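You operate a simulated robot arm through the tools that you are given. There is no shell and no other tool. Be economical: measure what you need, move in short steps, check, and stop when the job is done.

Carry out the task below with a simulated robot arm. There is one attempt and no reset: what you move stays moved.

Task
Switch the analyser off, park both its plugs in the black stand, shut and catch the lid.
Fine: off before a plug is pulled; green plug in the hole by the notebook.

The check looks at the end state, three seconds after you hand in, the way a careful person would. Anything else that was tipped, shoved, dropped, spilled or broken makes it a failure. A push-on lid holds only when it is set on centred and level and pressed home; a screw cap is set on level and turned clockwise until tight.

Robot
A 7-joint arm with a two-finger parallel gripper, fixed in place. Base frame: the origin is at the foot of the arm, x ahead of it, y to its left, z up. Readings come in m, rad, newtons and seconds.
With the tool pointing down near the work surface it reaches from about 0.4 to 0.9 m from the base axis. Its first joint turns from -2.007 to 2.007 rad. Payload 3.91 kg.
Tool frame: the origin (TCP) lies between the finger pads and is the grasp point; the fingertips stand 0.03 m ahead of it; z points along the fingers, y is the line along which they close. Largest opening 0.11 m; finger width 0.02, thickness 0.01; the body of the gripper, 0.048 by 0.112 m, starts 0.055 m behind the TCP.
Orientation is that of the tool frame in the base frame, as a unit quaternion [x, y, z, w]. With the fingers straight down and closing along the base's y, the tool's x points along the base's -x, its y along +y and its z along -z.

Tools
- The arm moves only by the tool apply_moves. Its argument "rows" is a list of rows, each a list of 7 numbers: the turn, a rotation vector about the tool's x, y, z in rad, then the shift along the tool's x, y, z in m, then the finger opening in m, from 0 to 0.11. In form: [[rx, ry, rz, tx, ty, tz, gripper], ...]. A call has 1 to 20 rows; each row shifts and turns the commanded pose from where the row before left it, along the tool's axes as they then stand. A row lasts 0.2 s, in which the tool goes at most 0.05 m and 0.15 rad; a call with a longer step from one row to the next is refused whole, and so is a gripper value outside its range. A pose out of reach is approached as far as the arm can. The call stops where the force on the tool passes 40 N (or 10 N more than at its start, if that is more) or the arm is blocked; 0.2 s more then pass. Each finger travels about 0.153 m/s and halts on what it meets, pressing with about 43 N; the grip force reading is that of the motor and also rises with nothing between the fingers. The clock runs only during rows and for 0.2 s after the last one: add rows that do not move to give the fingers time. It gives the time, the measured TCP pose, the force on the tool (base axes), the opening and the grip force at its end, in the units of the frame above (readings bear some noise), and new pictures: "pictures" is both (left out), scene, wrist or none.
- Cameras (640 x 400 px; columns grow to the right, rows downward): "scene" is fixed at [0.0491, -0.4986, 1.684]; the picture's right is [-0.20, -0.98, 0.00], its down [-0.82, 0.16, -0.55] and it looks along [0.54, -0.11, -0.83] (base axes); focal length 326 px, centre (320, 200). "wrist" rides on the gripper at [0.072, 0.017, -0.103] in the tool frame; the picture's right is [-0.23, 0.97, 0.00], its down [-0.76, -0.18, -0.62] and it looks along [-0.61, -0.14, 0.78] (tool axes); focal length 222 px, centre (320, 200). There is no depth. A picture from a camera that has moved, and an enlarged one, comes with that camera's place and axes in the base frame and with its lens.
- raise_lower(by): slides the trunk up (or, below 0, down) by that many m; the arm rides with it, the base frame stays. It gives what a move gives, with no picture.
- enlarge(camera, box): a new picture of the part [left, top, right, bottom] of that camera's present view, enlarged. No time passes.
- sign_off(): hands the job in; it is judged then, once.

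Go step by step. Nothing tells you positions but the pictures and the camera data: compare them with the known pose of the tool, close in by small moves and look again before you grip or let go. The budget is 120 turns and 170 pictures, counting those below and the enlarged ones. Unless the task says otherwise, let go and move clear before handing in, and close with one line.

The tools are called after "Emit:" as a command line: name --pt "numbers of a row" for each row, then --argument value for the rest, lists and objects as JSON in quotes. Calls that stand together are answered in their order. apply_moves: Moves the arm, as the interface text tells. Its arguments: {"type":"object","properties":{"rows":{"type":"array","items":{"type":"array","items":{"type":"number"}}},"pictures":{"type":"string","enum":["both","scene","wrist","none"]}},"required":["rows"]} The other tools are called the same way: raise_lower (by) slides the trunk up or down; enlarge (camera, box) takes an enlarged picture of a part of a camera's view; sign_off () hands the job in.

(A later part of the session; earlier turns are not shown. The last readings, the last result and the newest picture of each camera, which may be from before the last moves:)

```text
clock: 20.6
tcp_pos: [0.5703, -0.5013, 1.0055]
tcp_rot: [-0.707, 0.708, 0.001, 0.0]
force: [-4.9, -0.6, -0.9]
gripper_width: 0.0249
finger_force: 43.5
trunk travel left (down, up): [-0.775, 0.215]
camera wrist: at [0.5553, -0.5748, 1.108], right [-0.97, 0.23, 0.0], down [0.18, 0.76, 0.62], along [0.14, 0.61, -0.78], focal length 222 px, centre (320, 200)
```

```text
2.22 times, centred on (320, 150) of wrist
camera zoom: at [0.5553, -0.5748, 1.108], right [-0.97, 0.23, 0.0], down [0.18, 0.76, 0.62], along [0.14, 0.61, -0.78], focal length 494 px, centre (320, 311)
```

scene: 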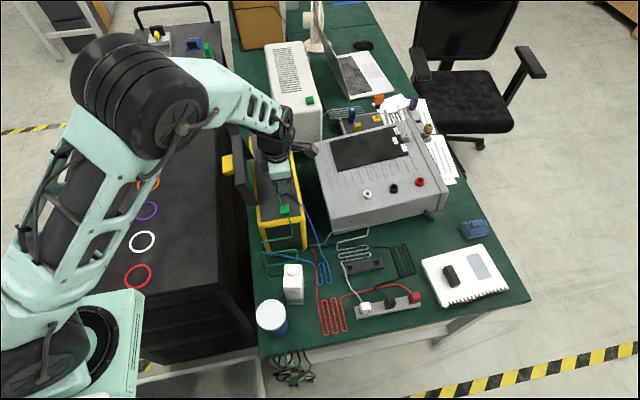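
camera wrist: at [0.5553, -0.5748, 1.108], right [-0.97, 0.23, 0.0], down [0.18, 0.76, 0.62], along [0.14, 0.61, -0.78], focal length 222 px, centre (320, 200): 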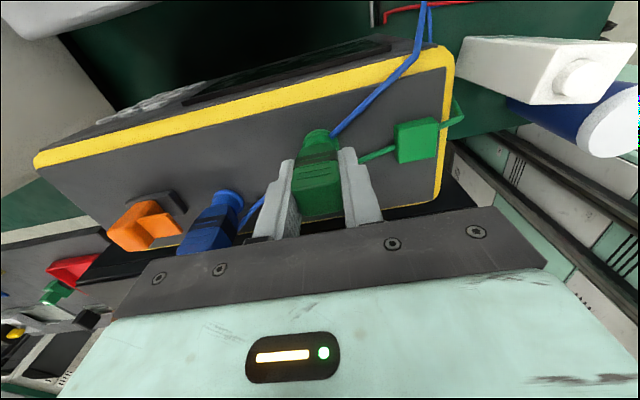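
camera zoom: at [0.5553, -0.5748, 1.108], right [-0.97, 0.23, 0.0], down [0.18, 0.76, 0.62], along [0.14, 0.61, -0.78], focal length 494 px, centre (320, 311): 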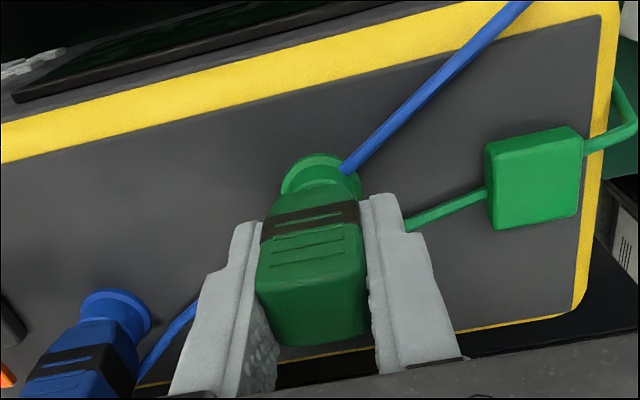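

The plug is gripped at a width of 0.025. I pull straight up.

Emit:
apply_moves --pt "0 0 0 0 0 -0.008 0" --pt "0 0 0 0 0 -0.012 0" --pt "0 0 0 0 0 -0.02 0" --pt "0 0 0 0 0 -0.03 0" --pt "0 0 0 0 0 -0.03 0"

Emit:
enlarge --camera "wrist" --box '[200, 60, 440, 240]'

Emit:
enlarge --camera "scene" --box '[240, 140, 340, 240]'

```text
clock: 21.8
tcp_pos: [0.5728, -0.5013, 1.1043]
tcp_rot: [-0.707, 0.708, 0.001, -0.002]
force: [0.0, 0.2, 0.6]
gripper_width: 0.0251
finger_force: 43.4
trunk travel left (down, up): [-0.775, 0.215]
camera wrist: at [0.5568, -0.5752, 1.2078], right [-0.97, 0.23, 0.0], down [0.18, 0.76, 0.62], along [0.14, 0.61, -0.78], focal length 222 px, centre (320, 200)
```

scene: 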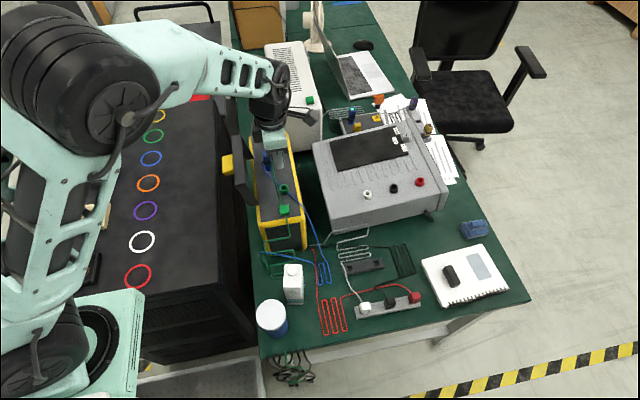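
wrist: 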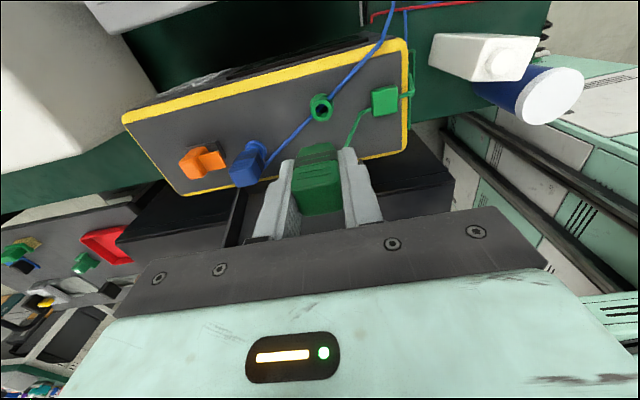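

```text
2.22 times, centred on (320, 150) of wrist
camera zoom: at [0.5568, -0.5752, 1.2078], right [-0.97, 0.23, 0.0], down [0.18, 0.76, 0.62], along [0.14, 0.61, -0.78], focal length 494 px, centre (320, 311)
```

zoom: 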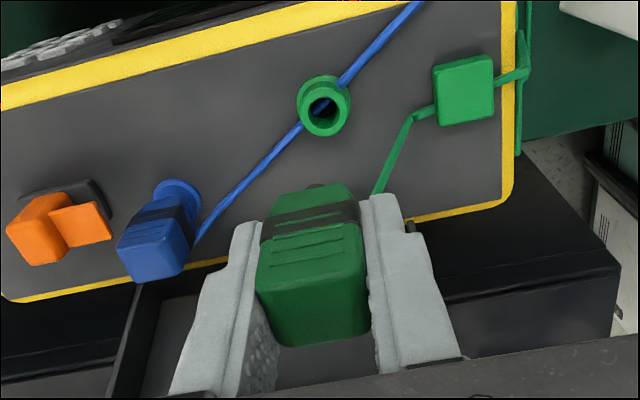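

```text
4.00 times, centred on (290, 190) of scene
camera zoom: at [0.0491, -0.4986, 1.684], right [-0.2, -0.98, 0.0], down [-0.82, 0.16, -0.55], along [0.54, -0.11, -0.83], focal length 1306 px, centre (440, 240)
```

zoom: 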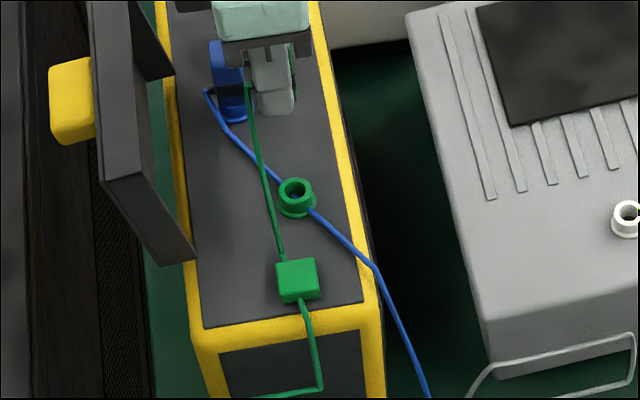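

The green plug is out and its cord follows. I carry it toward the stand, keeping clear of the carton, and look at the holes.

Emit:
apply_moves --pt "0 0 0 0.03 0.03 0 0" --pt "0 0 0 0.03 0.03 0 0" --pt "0 0 0 0.03 0.03 0.01 0" --pt "0 0 0 0.03 0.03 0.02 0" --pt "0 0 0 0.01 0.03 0.02 0"

Emit:
enlarge --camera "wrist" --box '[240, 20, 440, 180]'

Emit:
enlarge --camera "scene" --box '[330, 240, 400, 290]'

```text
clock: 23.0
tcp_pos: [0.4215, -0.6333, 1.0548]
tcp_rot: [-0.707, 0.707, -0.001, -0.001]
force: [0.1, -0.1, -0.4]
gripper_width: 0.0246
finger_force: 43.2
trunk travel left (down, up): [-0.775, 0.215]
camera wrist: at [0.4059, -0.7058, 1.1582], right [-0.97, 0.23, 0.0], down [0.18, 0.76, 0.62], along [0.14, 0.61, -0.78], focal length 222 px, centre (320, 200)
```

scene: 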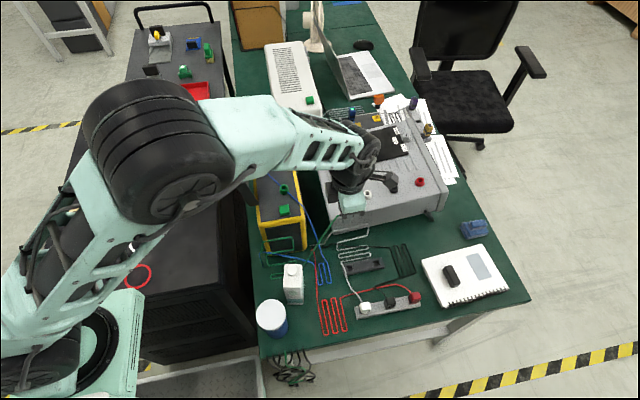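
wrist: 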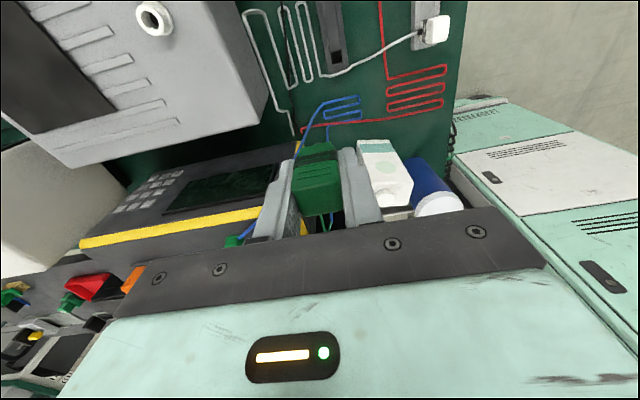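

```text
2.50 times, centred on (340, 100) of wrist
camera zoom: at [0.4059, -0.7058, 1.1582], right [-0.97, 0.23, 0.0], down [0.18, 0.76, 0.62], along [0.14, 0.61, -0.78], focal length 555 px, centre (270, 450)
```

zoom: 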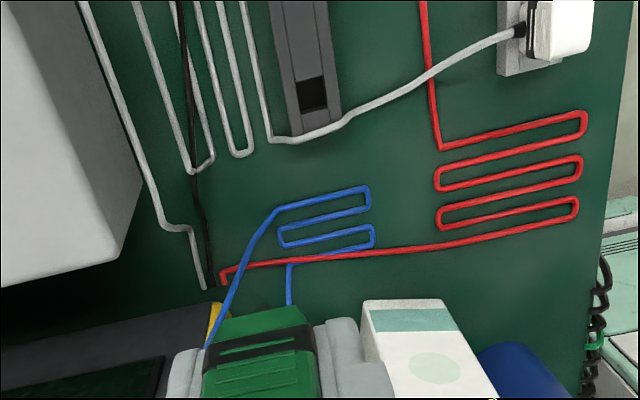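

```text
8.00 times, centred on (365, 265) of scene
camera zoom: at [0.0491, -0.4986, 1.684], right [-0.2, -0.98, 0.0], down [-0.82, 0.16, -0.55], along [0.54, -0.11, -0.83], focal length 2612 px, centre (-40, -320)
```

zoom: 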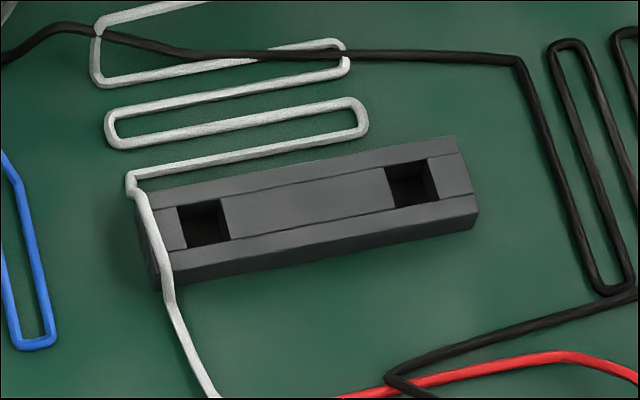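

The stand's two square holes are near (0.387, -0.660) and (0.387, -0.739), and the second one, nearer the notebook, is for green. I move closer for a precise view.

Emit:
apply_moves --pt "0 0 0 0.035 0.01 0.02 0" --pt "0 0 0 0.035 0.015 0.02 0" --pictures "none"

Emit:
enlarge --camera "wrist" --box '[250, 0, 410, 160]'

Emit:
enlarge --camera "scene" --box '[320, 200, 420, 290]'

```text
clock: 23.6
tcp_pos: [0.3947, -0.7018, 1.0161]
tcp_rot: [0.707, -0.707, 0.001, 0.0]
force: [-0.1, 1.2, -0.9]
gripper_width: 0.0246
finger_force: 43.0
trunk travel left (down, up): [-0.775, 0.215]
```

```text
2.50 times, centred on (330, 80) of wrist
camera zoom: at [0.3803, -0.774, 1.1195], right [-0.97, 0.23, 0.0], down [0.18, 0.76, 0.62], along [0.14, 0.61, -0.78], focal length 555 px, centre (295, 500)
```

zoom: 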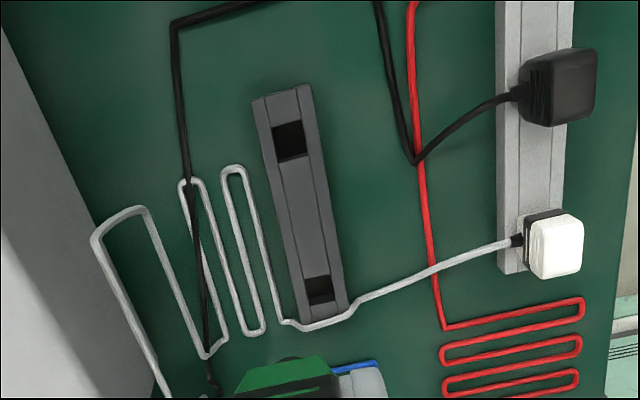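

```text
4.44 times, centred on (370, 245) of scene
camera zoom: at [0.0491, -0.4986, 1.684], right [-0.2, -0.98, 0.0], down [-0.82, 0.16, -0.55], along [0.54, -0.11, -0.83], focal length 1451 px, centre (98, 0)
```

zoom: 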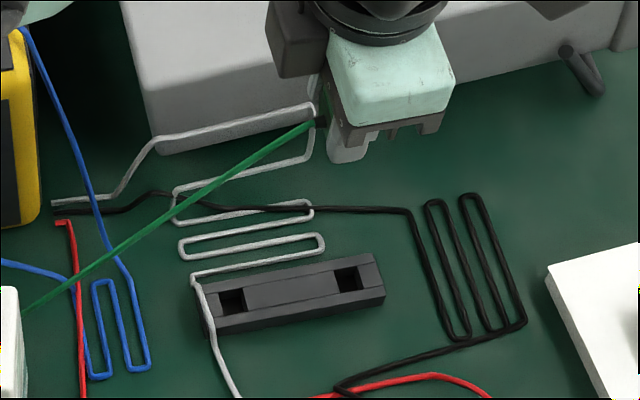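

Refined, the target hole is at about (0.389, -0.741) with the stand top near z = 0.77. I move the plug above it, lower part way and check.

Emit:
apply_moves --pt "0 0 0 0.036 0.006 0.02 0" --pt "0 0 0 0 0 0.045 0" --pt "0 0 0 0 0 0.045 0" --pictures "wrist"

Emit:
enlarge --camera "scene" --box '[335, 220, 415, 280]'

Emit:
enlarge --camera "wrist" --box '[250, 50, 410, 210]'

```text
clock: 24.4
tcp_pos: [0.39, -0.7386, 0.9045]
tcp_rot: [-0.706, 0.708, -0.001, -0.001]
force: [-0.4, -1.0, -0.4]
gripper_width: 0.025
finger_force: 43.1
trunk travel left (down, up): [-0.775, 0.215]
camera wrist: at [0.3738, -0.8112, 1.0088], right [-0.97, 0.23, 0.0], down [0.18, 0.76, 0.62], along [0.14, 0.61, -0.78], focal length 222 px, centre (320, 200)
```

wrist: 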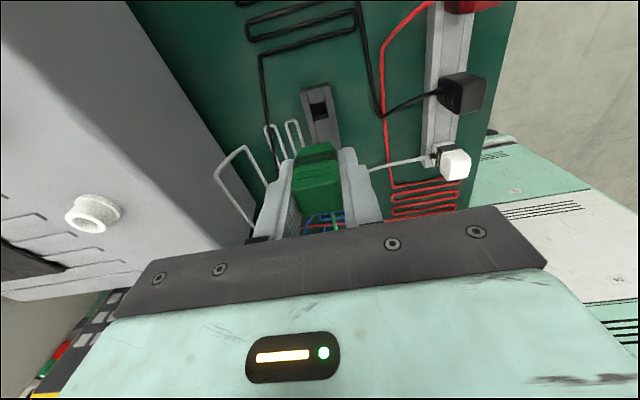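

```text
6.67 times, centred on (375, 250) of scene
camera zoom: at [0.0491, -0.4986, 1.684], right [-0.2, -0.98, 0.0], down [-0.82, 0.16, -0.55], along [0.54, -0.11, -0.83], focal length 2177 px, centre (-47, -133)
```

zoom: 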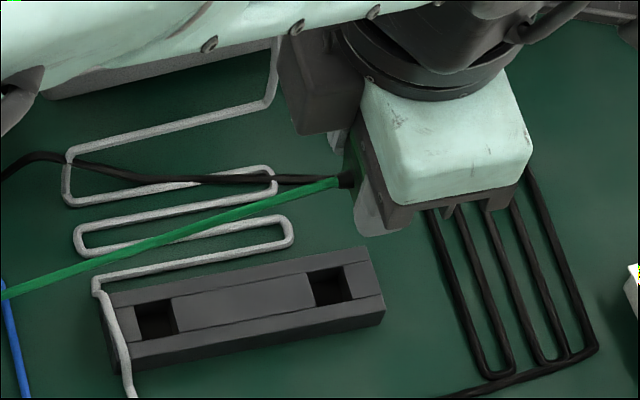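

```text
2.50 times, centred on (330, 130) of wrist
camera zoom: at [0.3738, -0.8112, 1.0088], right [-0.97, 0.23, 0.0], down [0.18, 0.76, 0.62], along [0.14, 0.61, -0.78], focal length 555 px, centre (295, 375)
```

zoom: 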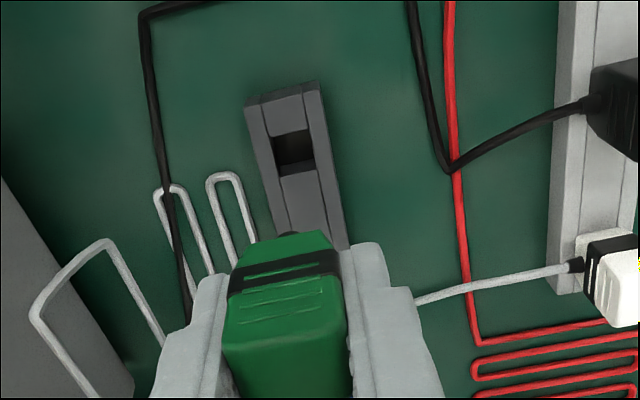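

The hole's position is confirmed at (0.390, -0.742). I lower until the pin is just above it and check again.

Emit:
apply_moves --pt "0 0 0 0.001 0 0.03 0" --pt "0 0 0 0 0 0.03 0" --pt "0 0 0 0 0 0.008 0" --pictures "wrist"

Emit:
enlarge --camera "wrist" --box '[270, 70, 390, 190]'

Emit:
enlarge --camera "scene" --box '[335, 235, 415, 285]'

```text
clock: 25.2
tcp_pos: [0.3904, -0.7384, 0.8366]
tcp_rot: [0.708, -0.707, -0.001, 0.0]
force: [0.8, 1.0, -0.8]
gripper_width: 0.025
finger_force: 43.1
trunk travel left (down, up): [-0.775, 0.215]
camera wrist: at [0.3747, -0.8115, 0.94], right [-0.97, 0.23, 0.0], down [0.18, 0.76, 0.62], along [0.14, 0.61, -0.78], focal length 222 px, centre (320, 200)
```

wrist: 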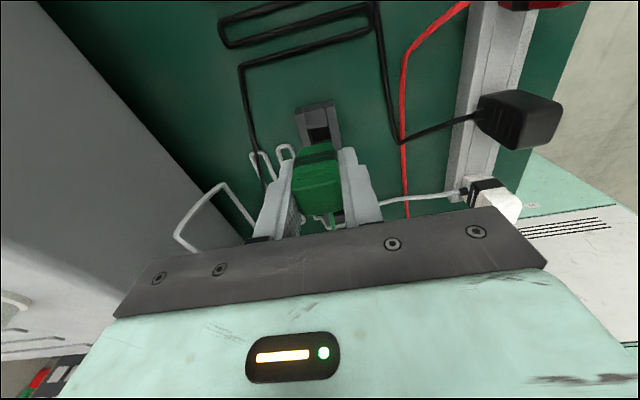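

```text
3.33 times, centred on (330, 130) of wrist
camera zoom: at [0.3747, -0.8115, 0.94], right [-0.97, 0.23, 0.0], down [0.18, 0.76, 0.62], along [0.14, 0.61, -0.78], focal length 740 px, centre (287, 433)
```

zoom: 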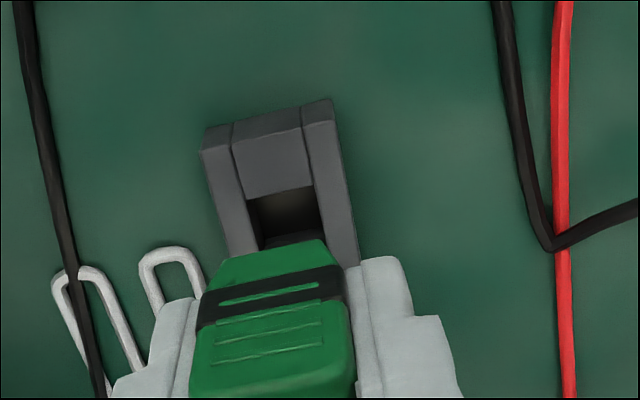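

```text
8.00 times, centred on (375, 260) of scene
camera zoom: at [0.0491, -0.4986, 1.684], right [-0.2, -0.98, 0.0], down [-0.82, 0.16, -0.55], along [0.54, -0.11, -0.83], focal length 2612 px, centre (-120, -280)
```

zoom: 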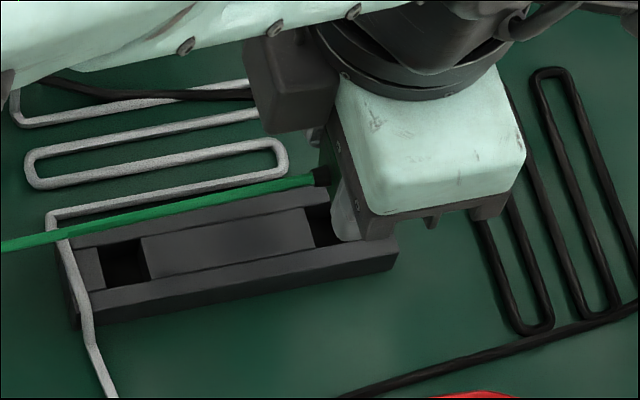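

The alignment looks good: hole centre at about (0.390, -0.740). I lower slowly, watching the force.

Emit:
apply_moves --pt "0 0 0 0 0 0.005 0" --pt "0 0 0 0 0 0.005 0" --pt "0 0 0 0 0 0.004 0" --pictures "none"

Emit:
enlarge --camera "wrist" --box '[270, 70, 390, 190]'

```text
clock: 26.0
tcp_pos: [0.3906, -0.7393, 0.8225]
tcp_rot: [0.707, -0.707, -0.001, -0.001]
force: [-0.1, 0.7, -1.0]
gripper_width: 0.025
finger_force: 42.8
trunk travel left (down, up): [-0.775, 0.215]
```

```text
3.33 times, centred on (330, 130) of wrist
camera zoom: at [0.3749, -0.8118, 0.9262], right [-0.97, 0.23, 0.0], down [0.18, 0.76, 0.62], along [0.14, 0.61, -0.78], focal length 740 px, centre (287, 433)
```

zoom: 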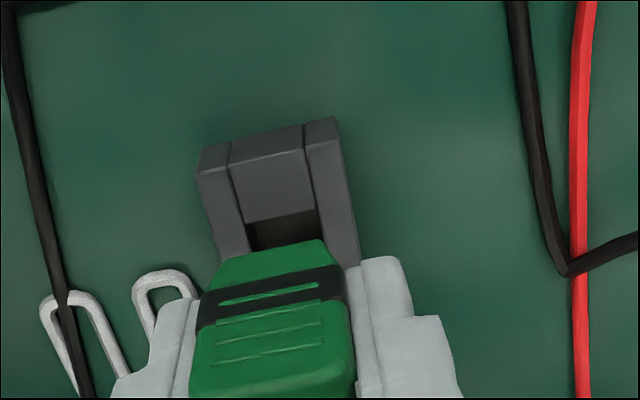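

Emit:
apply_moves --pt "0 0 0 0 0 0.004 0" --pt "0 0 0 0 0 0.004 0" --pt "0 0 0 0 0 0.003 0" --pictures "none"

Emit:
enlarge --camera "wrist" --box '[270, 70, 390, 190]'

Emit:
enlarge --camera "scene" --box '[335, 235, 415, 285]'

```text
clock: 26.8
tcp_pos: [0.3908, -0.7386, 0.8125]
tcp_rot: [-0.706, 0.708, -0.001, -0.002]
force: [0.6, -0.5, -0.9]
gripper_width: 0.025
finger_force: 42.8
trunk travel left (down, up): [-0.775, 0.215]
```

```text
3.33 times, centred on (330, 130) of wrist
camera zoom: at [0.3749, -0.8118, 0.9156], right [-0.97, 0.23, 0.0], down [0.18, 0.76, 0.62], along [0.14, 0.61, -0.78], focal length 740 px, centre (287, 433)
```

zoom: 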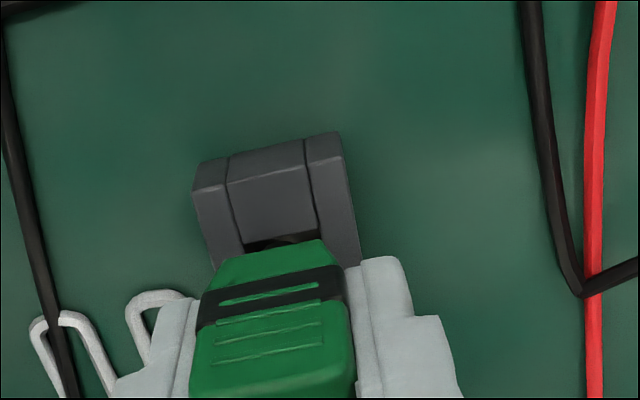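

```text
8.00 times, centred on (375, 260) of scene
camera zoom: at [0.0491, -0.4986, 1.684], right [-0.2, -0.98, 0.0], down [-0.82, 0.16, -0.55], along [0.54, -0.11, -0.83], focal length 2612 px, centre (-120, -280)
```

zoom: 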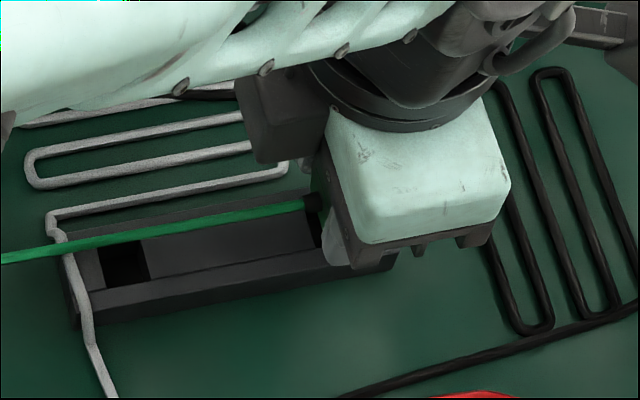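

The pin tip appears to be entering the hole with no force. I continue down.

Emit:
apply_moves --pt "0 0 0 0 0 0.003 0" --pt "0 0 0 0 0 0.003 0" --pt "0 0 0 0 0 0.003 0" --pictures "none"

Emit:
enlarge --camera "wrist" --box '[270, 90, 390, 190]'

```text
clock: 27.6
tcp_pos: [0.3912, -0.7385, 0.8044]
tcp_rot: [-0.706, 0.708, 0.0, 0.0]
force: [0.6, 0.8, 0.3]
gripper_width: 0.0248
finger_force: 42.6
trunk travel left (down, up): [-0.775, 0.215]
```

```text
4.00 times, centred on (330, 140) of wrist
camera zoom: at [0.3749, -0.8119, 0.9066], right [-0.97, 0.23, 0.0], down [0.18, 0.76, 0.62], along [0.14, 0.61, -0.78], focal length 888 px, centre (280, 440)
```

zoom: 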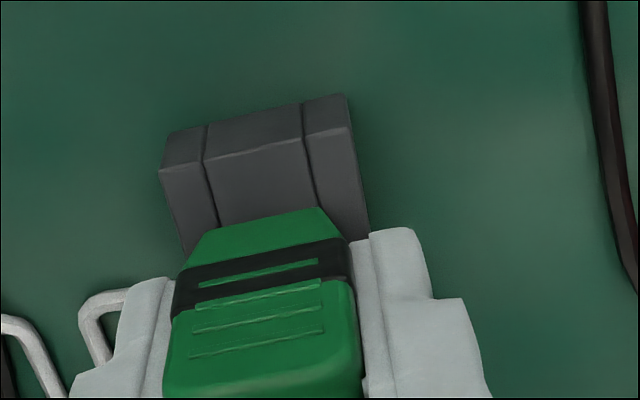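

Emit:
apply_moves --pt "0 0 0 0 0 0.002 0" --pt "0 0 0 0 0 0.002 0" --pt "0 0 0 0 0 0.002 0" --pictures "none"

Emit:
enlarge --camera "wrist" --box '[270, 90, 390, 190]'

```text
clock: 28.4
tcp_pos: [0.391, -0.7399, 0.7998]
tcp_rot: [-0.706, 0.708, -0.001, -0.001]
force: [-2.1, 8.0, 21.7]
gripper_width: 0.0248
finger_force: 43.0
trunk travel left (down, up): [-0.775, 0.215]
```

```text
4.00 times, centred on (330, 140) of wrist
camera zoom: at [0.3746, -0.812, 0.9039], right [-0.97, 0.23, 0.0], down [0.18, 0.76, 0.62], along [0.14, 0.6, -0.78], focal length 888 px, centre (280, 440)
```

zoom: 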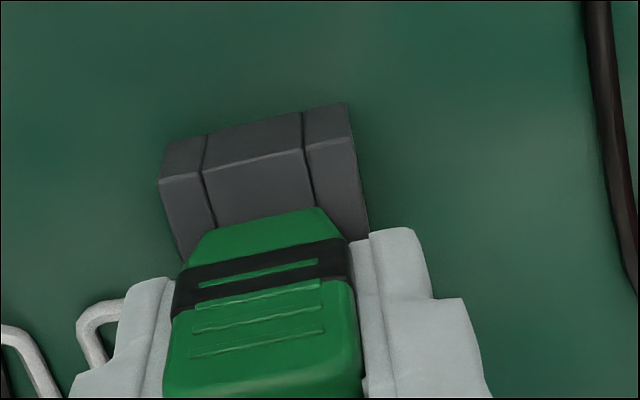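

Contact came with the pin about 2 cm below the stand top, so it is in the hole. I back off the pressure slightly, release, rise and look.

Emit:
apply_moves --pt "0 0 0 0 0 -0.001 0" --pt "0 0 0 0 0 0 0.03" --pt "0 0 0 0 0 0 0.05" --pt "0 0 0 0 0 -0.02 0.06" --pt "0 0 0 0 0 -0.04 0.06" --pt "0 0 0 0 0 -0.04 0.06" --pt "0 0 0 -0.02 0 -0.03 0.06"

Emit:
enlarge --camera "scene" --box '[335, 235, 415, 285]'

Emit:
enlarge --camera "wrist" --box '[240, 40, 400, 180]'

```text
clock: 30.0
tcp_pos: [0.3921, -0.7177, 0.9263]
tcp_rot: [-0.706, 0.708, 0.0, -0.002]
force: [0.3, -1.0, -0.4]
gripper_width: 0.0599
finger_force: 0.1
trunk travel left (down, up): [-0.775, 0.215]
camera wrist: at [0.3755, -0.7909, 1.0306], right [-0.97, 0.23, 0.0], down [0.18, 0.76, 0.62], along [0.14, 0.61, -0.78], focal length 222 px, centre (320, 200)
```

scene: 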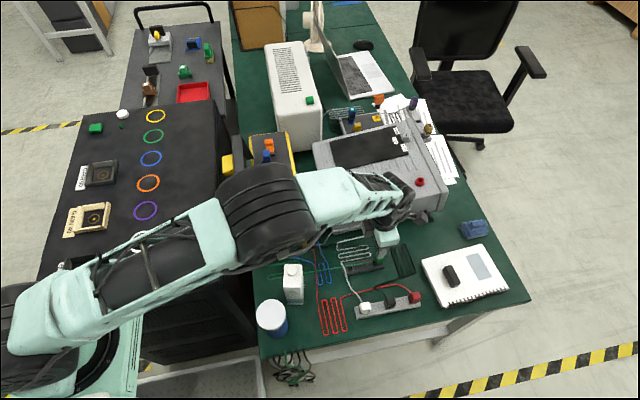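
wrist: 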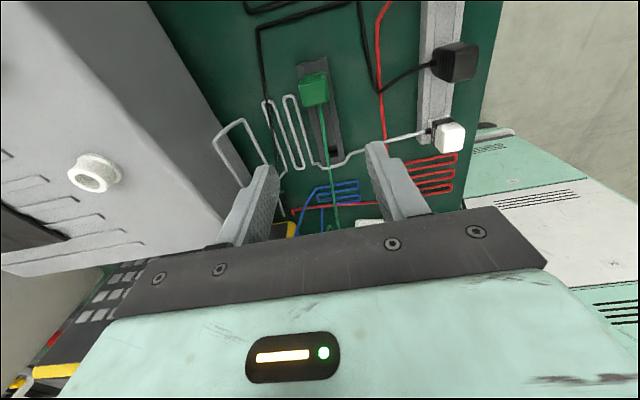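

```text
8.00 times, centred on (375, 260) of scene
camera zoom: at [0.0491, -0.4986, 1.684], right [-0.2, -0.98, 0.0], down [-0.82, 0.16, -0.55], along [0.54, -0.11, -0.83], focal length 2612 px, centre (-120, -280)
```

zoom: 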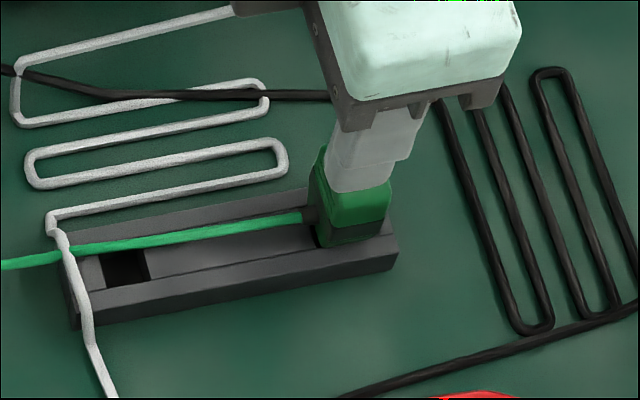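

```text
2.86 times, centred on (320, 110) of wrist
camera zoom: at [0.3755, -0.7909, 1.0306], right [-0.97, 0.23, 0.0], down [0.18, 0.76, 0.62], along [0.14, 0.61, -0.78], focal length 635 px, centre (320, 457)
```

zoom: 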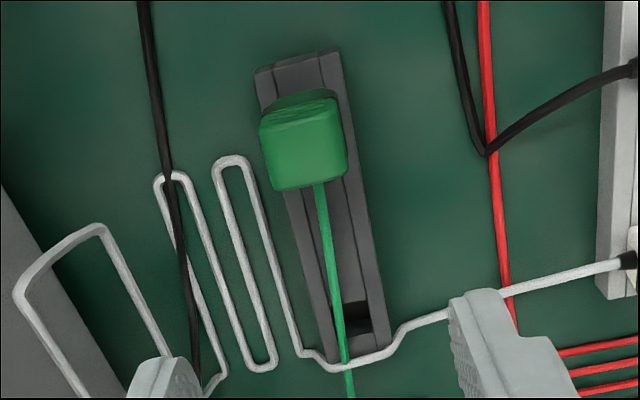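

The green plug stands upright and seated in the hole by the notebook. Before taking the blue plug I slide the catch back (+x) to free finger space, so I go above it with closed fingers.

Emit:
apply_moves --pt "0 0 0 0 0 -0.045 0.05" --pt "0 0 0 0 0 -0.045 0.03" --pt "0 0 0 0 0 -0.045 0.0" --pt "0 0 0 -0.029 -0.0385 -0.005 0" --pt "0 0 0 -0.029 -0.0385 0 0" --pt "0 0 0 -0.029 -0.0385 0 0" --pt "0 0 0 -0.029 -0.0385 0 0" --pt "0 0 0 -0.029 -0.0385 0 0" --pt "0 0 0 -0.029 -0.0385 0 0" --pt "0 0 0 -0.029 -0.0385 0 0" --pt "0 0 0 -0.029 -0.0385 0 0"

Emit:
enlarge --camera "scene" --box '[245, 120, 305, 180]'

Emit:
enlarge --camera "wrist" --box '[230, 60, 410, 220]'

```text
clock: 32.4
tcp_pos: [0.6987, -0.4873, 1.0674]
tcp_rot: [-0.706, 0.708, 0.0, 0.001]
force: [-1.6, -0.2, 0.5]
gripper_width: 0.0
finger_force: 37.7
trunk travel left (down, up): [-0.775, 0.215]
camera wrist: at [0.6825, -0.5611, 1.1708], right [-0.97, 0.23, 0.0], down [0.18, 0.76, 0.62], along [0.14, 0.61, -0.78], focal length 222 px, centre (320, 200)
```

scene: 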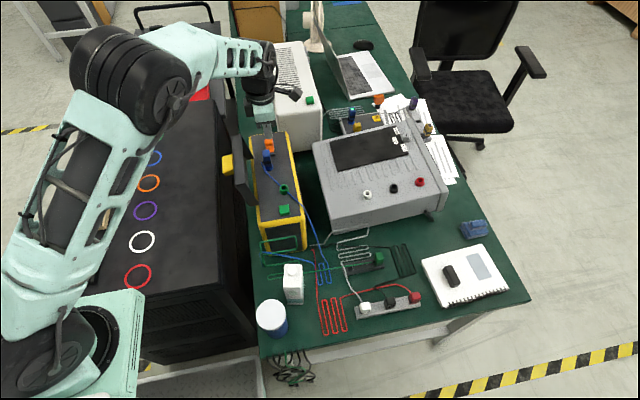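
wrist: 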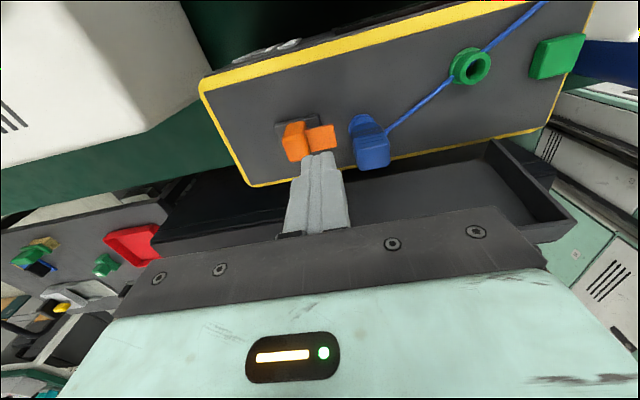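

```text
6.67 times, centred on (275, 150) of scene
camera zoom: at [0.0491, -0.4986, 1.684], right [-0.2, -0.98, 0.0], down [-0.82, 0.16, -0.55], along [0.54, -0.11, -0.83], focal length 2177 px, centre (620, 533)
```

zoom: 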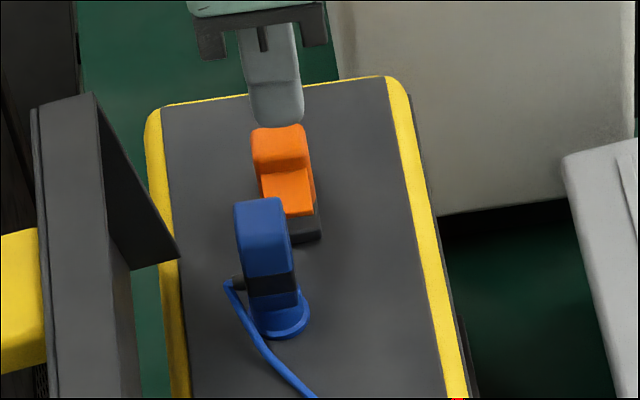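

```text
2.50 times, centred on (320, 140) of wrist
camera zoom: at [0.6825, -0.5611, 1.1708], right [-0.97, 0.23, 0.0], down [0.18, 0.76, 0.62], along [0.14, 0.61, -0.78], focal length 555 px, centre (320, 350)
```

zoom: 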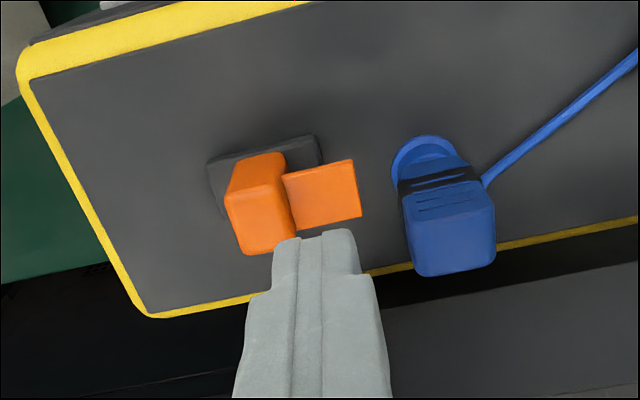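

The block centre is at x ≈ 0.718 and the flap edge at 0.687. I lower the closed fingertips just above the flap and push the block back toward +x.

Emit:
apply_moves --pt "0 0 0 0 0.004 0.02 0" --pt "0 0 0 0 0 0.015 0" --pt "0 0 0 0 0 0.007 0" --pt "0 0 0 0 0 0 0" --pictures "none"

Emit:
enlarge --camera "wrist" --box '[250, 70, 410, 210]'

Emit:
enlarge --camera "scene" --box '[245, 120, 305, 180]'

```text
clock: 33.4
tcp_pos: [0.6939, -0.4861, 1.0261]
tcp_rot: [-0.706, 0.708, 0.0, 0.0]
force: [-0.3, 0.6, -0.4]
gripper_width: 0.0
finger_force: 37.2
trunk travel left (down, up): [-0.775, 0.215]
```

```text
2.86 times, centred on (330, 140) of wrist
camera zoom: at [0.679, -0.5597, 1.1288], right [-0.97, 0.23, 0.0], down [0.18, 0.76, 0.62], along [0.14, 0.61, -0.78], focal length 635 px, centre (291, 371)
```

zoom: 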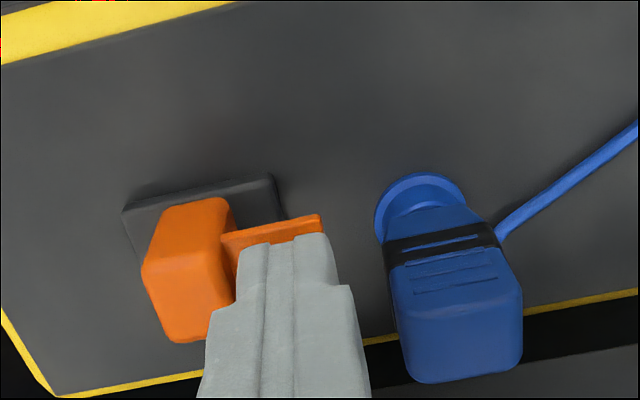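

```text
6.67 times, centred on (275, 150) of scene
camera zoom: at [0.0491, -0.4986, 1.684], right [-0.2, -0.98, 0.0], down [-0.82, 0.16, -0.55], along [0.54, -0.11, -0.83], focal length 2177 px, centre (620, 533)
```

zoom: 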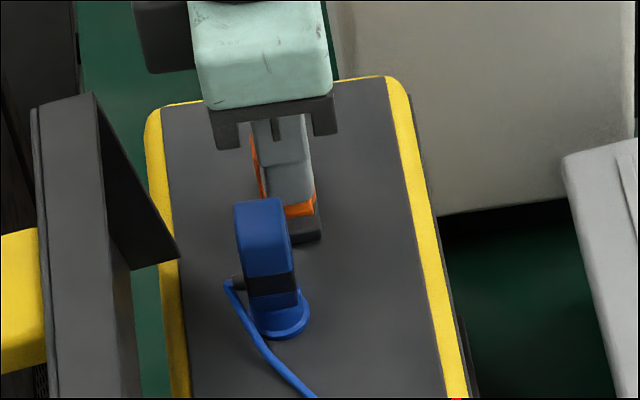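

The fingertips are over the flap next to the block. I push toward +x.

Emit:
apply_moves --pt "0 0 0 0 -0.006 0 0" --pt "0 0 0 0 -0.006 0 0" --pt "0 0 0 0 -0.006 0 0" --pt "0 0 0 0 -0.006 0 0" --pt "0 0 0 0 -0.004 0 0" --pictures "none"

Emit:
enlarge --camera "wrist" --box '[250, 70, 410, 210]'

Emit:
enlarge --camera "scene" --box '[245, 120, 305, 180]'

```text
clock: 34.6
tcp_pos: [0.722, -0.4876, 1.0255]
tcp_rot: [-0.706, 0.708, 0.001, -0.002]
force: [-9.4, 1.3, 1.5]
gripper_width: 0.0002
finger_force: 38.0
trunk travel left (down, up): [-0.775, 0.215]
```

```text
2.86 times, centred on (330, 140) of wrist
camera zoom: at [0.7062, -0.5604, 1.1289], right [-0.97, 0.23, 0.0], down [0.18, 0.76, 0.62], along [0.14, 0.61, -0.78], focal length 635 px, centre (291, 371)
```

zoom: 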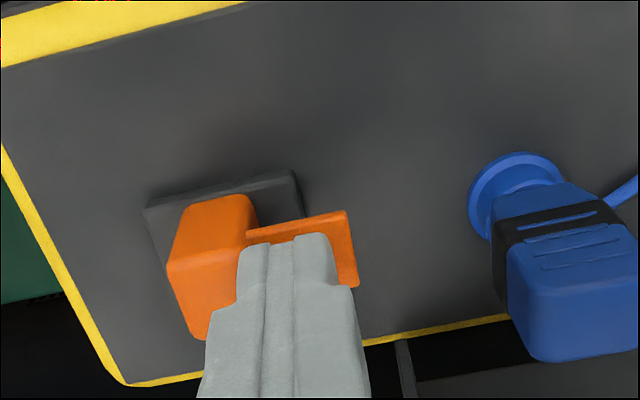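

```text
6.67 times, centred on (275, 150) of scene
camera zoom: at [0.0491, -0.4986, 1.684], right [-0.2, -0.98, 0.0], down [-0.82, 0.16, -0.55], along [0.54, -0.11, -0.83], focal length 2177 px, centre (620, 533)
```

zoom: 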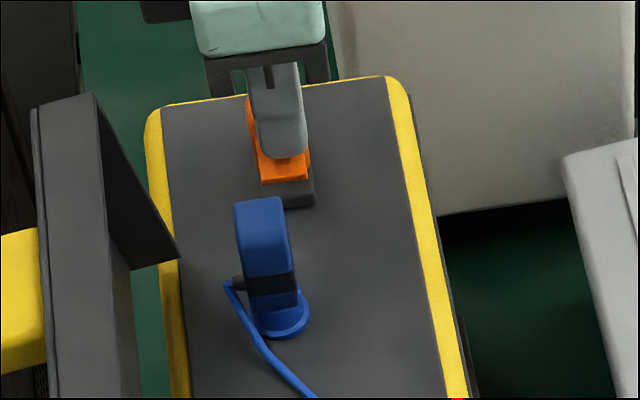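

The catch is back at its open position. I rise and hover over the blue plug.

Emit:
apply_moves --pt "0 0 0 0 0.003 -0.035 0.0" --pt "0 0 0 -0.006 0.025 0 0.02" --pt "0 0 0 -0.006 0.027 0 0.046" --pt "0 0 0 0 0 0 0.046"

Emit:
enlarge --camera "wrist" --box '[230, 60, 410, 220]'

```text
clock: 35.6
tcp_pos: [0.6678, -0.4755, 1.0604]
tcp_rot: [-0.706, 0.708, 0.0, 0.0]
force: [0.2, 0.1, 0.2]
gripper_width: 0.046
finger_force: 0.1
trunk travel left (down, up): [-0.775, 0.215]
camera wrist: at [0.6515, -0.5483, 1.1643], right [-0.97, 0.23, 0.0], down [0.18, 0.76, 0.62], along [0.14, 0.61, -0.78], focal length 222 px, centre (320, 200)
```

scene: 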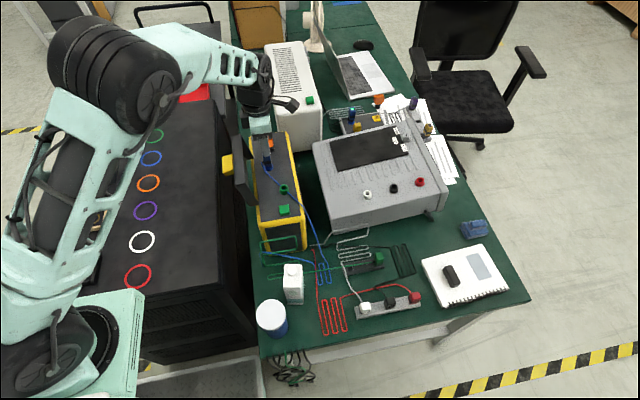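
wrist: 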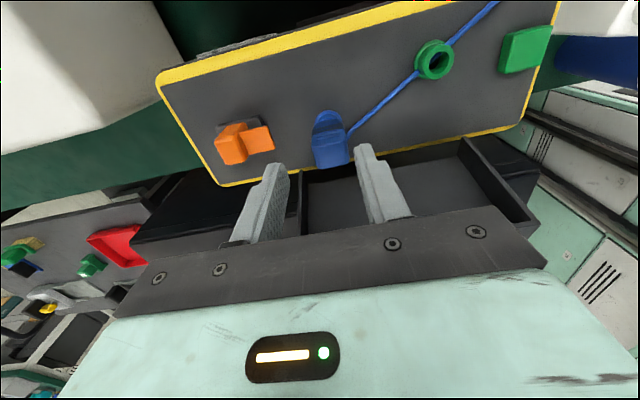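

```text
2.50 times, centred on (320, 140) of wrist
camera zoom: at [0.6515, -0.5483, 1.1643], right [-0.97, 0.23, 0.0], down [0.18, 0.76, 0.62], along [0.14, 0.61, -0.78], focal length 555 px, centre (320, 350)
```

zoom: 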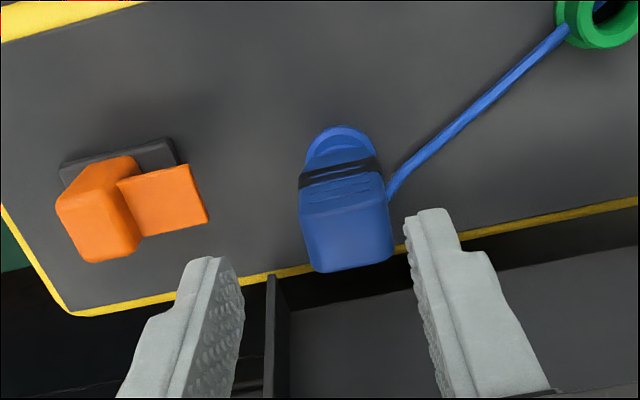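

The blue plug centre is at about (0.662, -0.471). I lower and grip.

Emit:
apply_moves --pt "0 0 0 -0.004 0.005 0.027 0.046" --pt "0 0 0 0 0 0.027 0.046" --pt "0 0 0 0 0 0 0.02" --pt "0 0 0 0 0 0 0.0" --pt "0 0 0 0 0 0 0.0" --pictures "none"

Emit:
enlarge --camera "wrist" --box '[230, 60, 410, 220]'

```text
clock: 36.8
tcp_pos: [0.6614, -0.471, 1.0077]
tcp_rot: [-0.707, 0.707, 0.002, -0.002]
force: [-12.3, 2.5, -3.0]
gripper_width: 0.0249
finger_force: 43.2
trunk travel left (down, up): [-0.775, 0.215]
```

```text
2.50 times, centred on (320, 140) of wrist
camera zoom: at [0.6459, -0.5442, 1.11], right [-0.97, 0.23, 0.0], down [0.18, 0.76, 0.62], along [0.14, 0.61, -0.78], focal length 555 px, centre (320, 350)
```

zoom: 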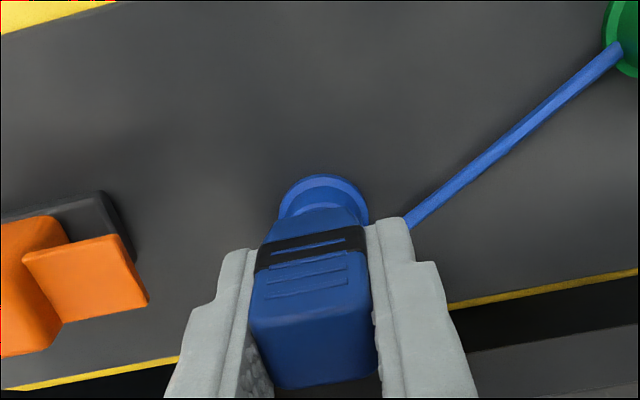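

It is gripped. I ease the side force by 3 mm and pull straight up.

Emit:
apply_moves --pt "0 0 0 0 0.003 -0.001 0" --pt "0 0 0 0 0 -0.008 0" --pt "0 0 0 0 0 -0.012 0" --pt "0 0 0 0 0 -0.02 0" --pt "0 0 0 0 0 -0.03 0" --pt "0 0 0 0 0 -0.03 0" --pictures "none"

Emit:
enlarge --camera "wrist" --box '[230, 60, 410, 220]'

```text
clock: 38.2
tcp_pos: [0.6592, -0.4708, 1.1078]
tcp_rot: [-0.706, 0.708, 0.0, -0.001]
force: [0.5, -0.5, -1.0]
gripper_width: 0.025
finger_force: 42.9
trunk travel left (down, up): [-0.775, 0.215]
```

```text
2.50 times, centred on (320, 140) of wrist
camera zoom: at [0.6441, -0.5439, 1.2109], right [-0.97, 0.23, 0.0], down [0.18, 0.76, 0.62], along [0.14, 0.61, -0.78], focal length 555 px, centre (320, 350)
```

zoom: 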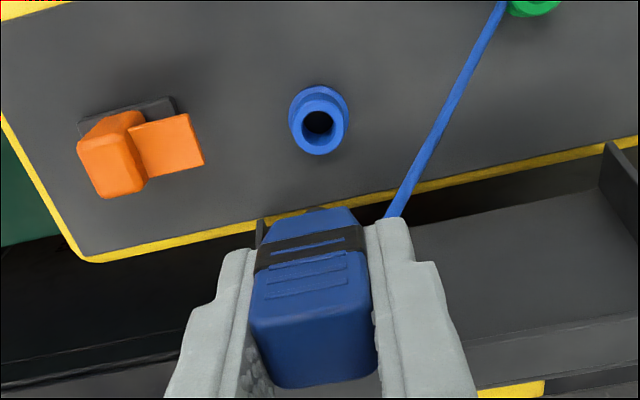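

The blue plug is out. I carry it above the +y hole at about (0.390, -0.660).

Emit:
apply_moves --pt "0 0 0 0.021 0.0385 0 0" --pt "0 0 0 0.021 0.0385 0 0" --pt "0 0 0 0.021 0.0385 0 0" --pt "0 0 0 0.021 0.0385 0 0" --pt "0 0 0 0.021 0.0385 0.01 0" --pt "0 0 0 0.022 0.0385 0.02 0" --pt "0 0 0 0.03 0.0385 0.01 0" --pt "0 0 0 0.03 0.0 0.03 0" --pt "0 0 0 0 0.0 0.04 0" --pt "0 0 0 0 0.0 0.03 0"

Emit:
enlarge --camera "scene" --box '[330, 225, 410, 285]'

Emit:
enlarge --camera "wrist" --box '[250, 40, 410, 190]'

```text
clock: 40.4
tcp_pos: [0.392, -0.658, 0.9679]
tcp_rot: [-0.707, 0.707, 0.0, 0.0]
force: [0.3, 0.7, -0.6]
gripper_width: 0.0249
finger_force: 43.4
trunk travel left (down, up): [-0.775, 0.215]
camera wrist: at [0.3748, -0.7305, 1.0716], right [-0.97, 0.23, 0.0], down [0.18, 0.76, 0.62], along [0.14, 0.61, -0.78], focal length 222 px, centre (320, 200)
```

scene: 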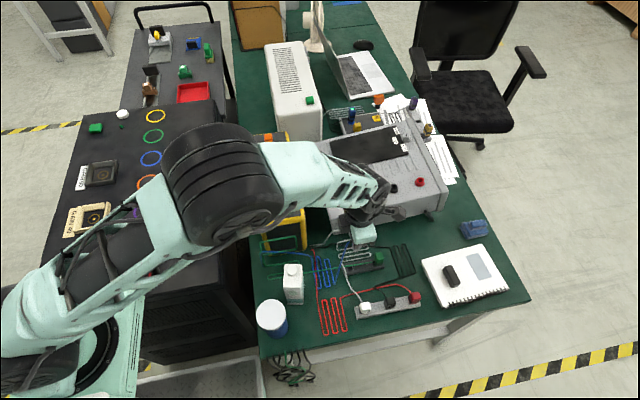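
wrist: 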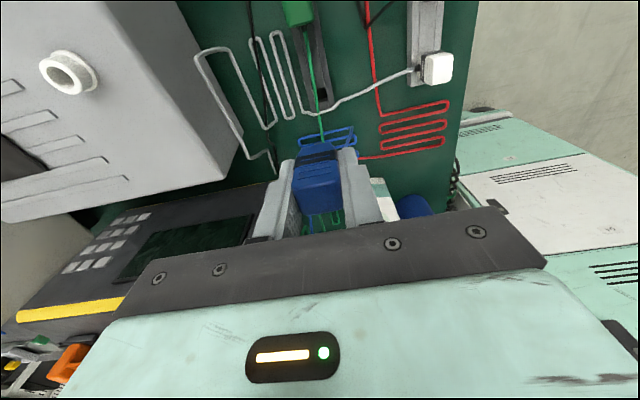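

```text
6.67 times, centred on (370, 255) of scene
camera zoom: at [0.0491, -0.4986, 1.684], right [-0.2, -0.98, 0.0], down [-0.82, 0.16, -0.55], along [0.54, -0.11, -0.83], focal length 2177 px, centre (-13, -167)
```

zoom: 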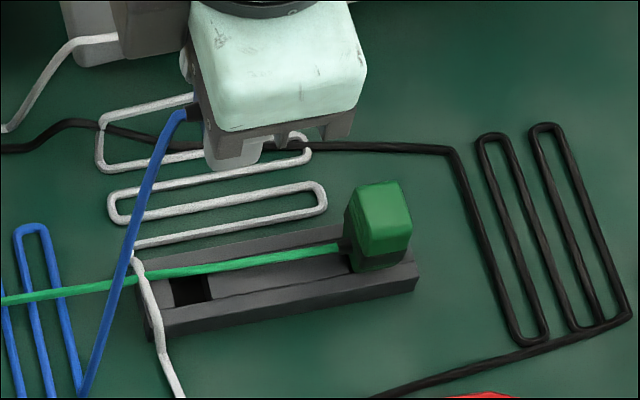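

```text
2.67 times, centred on (330, 115) of wrist
camera zoom: at [0.3748, -0.7305, 1.0716], right [-0.97, 0.23, 0.0], down [0.18, 0.76, 0.62], along [0.14, 0.61, -0.78], focal length 592 px, centre (293, 427)
```

zoom: 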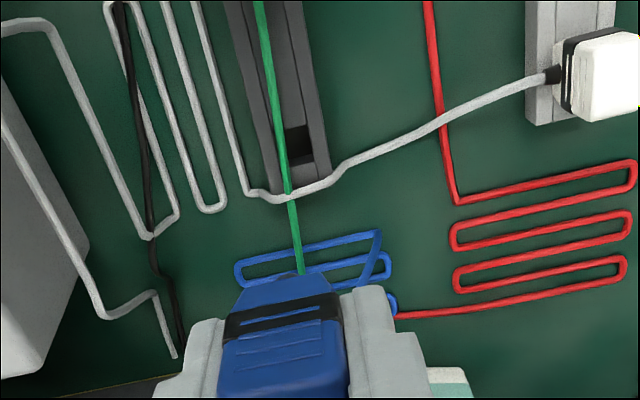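

The hole is at about (0.391, -0.660), matching the commanded position. I lower to just above it.

Emit:
apply_moves --pt "0 0 0 0 0.001 0.045 0" --pt "0 0 0 0 0 0.045 0" --pt "0 0 0 0 0 0.045 0" --pt "0 0 0 0 0 0.0 0" --pictures "none"

Emit:
enlarge --camera "wrist" --box '[270, 70, 390, 190]'

Emit:
enlarge --camera "scene" --box '[330, 225, 410, 285]'

```text
clock: 41.4
tcp_pos: [0.3897, -0.6575, 0.8308]
tcp_rot: [-0.707, 0.707, -0.001, 0.0]
force: [0.0, 0.3, 0.0]
gripper_width: 0.0249
finger_force: 42.5
trunk travel left (down, up): [-0.775, 0.215]
```

```text
3.33 times, centred on (330, 130) of wrist
camera zoom: at [0.3751, -0.7305, 0.9347], right [-0.97, 0.23, 0.0], down [0.18, 0.76, 0.62], along [0.14, 0.61, -0.78], focal length 740 px, centre (287, 433)
```

zoom: 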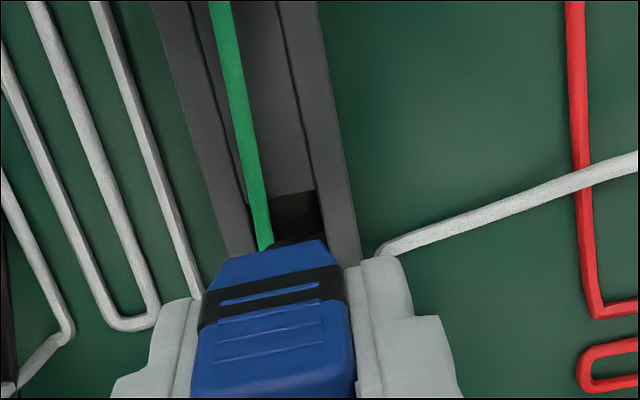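

```text
6.67 times, centred on (370, 255) of scene
camera zoom: at [0.0491, -0.4986, 1.684], right [-0.2, -0.98, 0.0], down [-0.82, 0.16, -0.55], along [0.54, -0.11, -0.83], focal length 2177 px, centre (-13, -167)
```

zoom: 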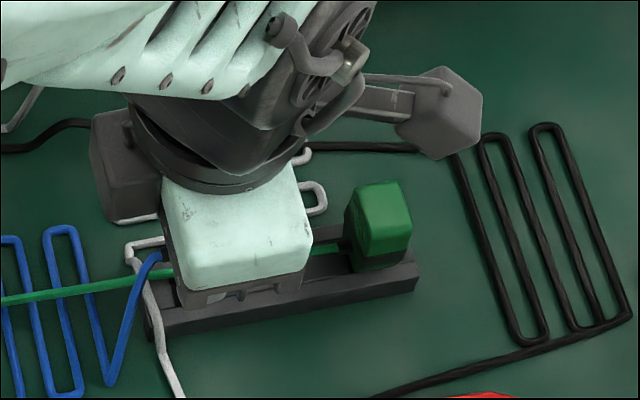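

The plug sits in the grip just as the green one did, so I apply the same offset (about 1.5 mm toward -y) and lower gently.

Emit:
apply_moves --pt "0 0 0 0.0015 -0.001 0.004 0" --pt "0 0 0 0 0 0.005 0" --pt "0 0 0 0 0 0.005 0" --pt "0 0 0 0 0 0.004 0" --pictures "none"

Emit:
enlarge --camera "wrist" --box '[270, 80, 390, 190]'

```text
clock: 42.4
tcp_pos: [0.3903, -0.6593, 0.8148]
tcp_rot: [-0.706, 0.708, 0.0, 0.0]
force: [0.1, -0.1, 0.2]
gripper_width: 0.0249
finger_force: 43.6
trunk travel left (down, up): [-0.775, 0.215]
```

```text
3.64 times, centred on (330, 135) of wrist
camera zoom: at [0.3749, -0.7325, 0.9179], right [-0.97, 0.23, 0.0], down [0.18, 0.76, 0.62], along [0.14, 0.61, -0.78], focal length 808 px, centre (284, 436)
```

zoom: 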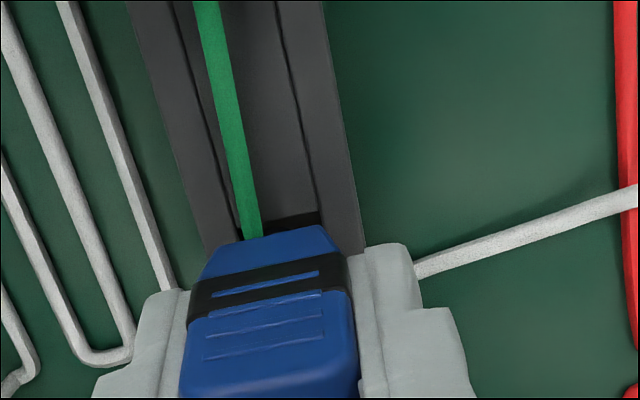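

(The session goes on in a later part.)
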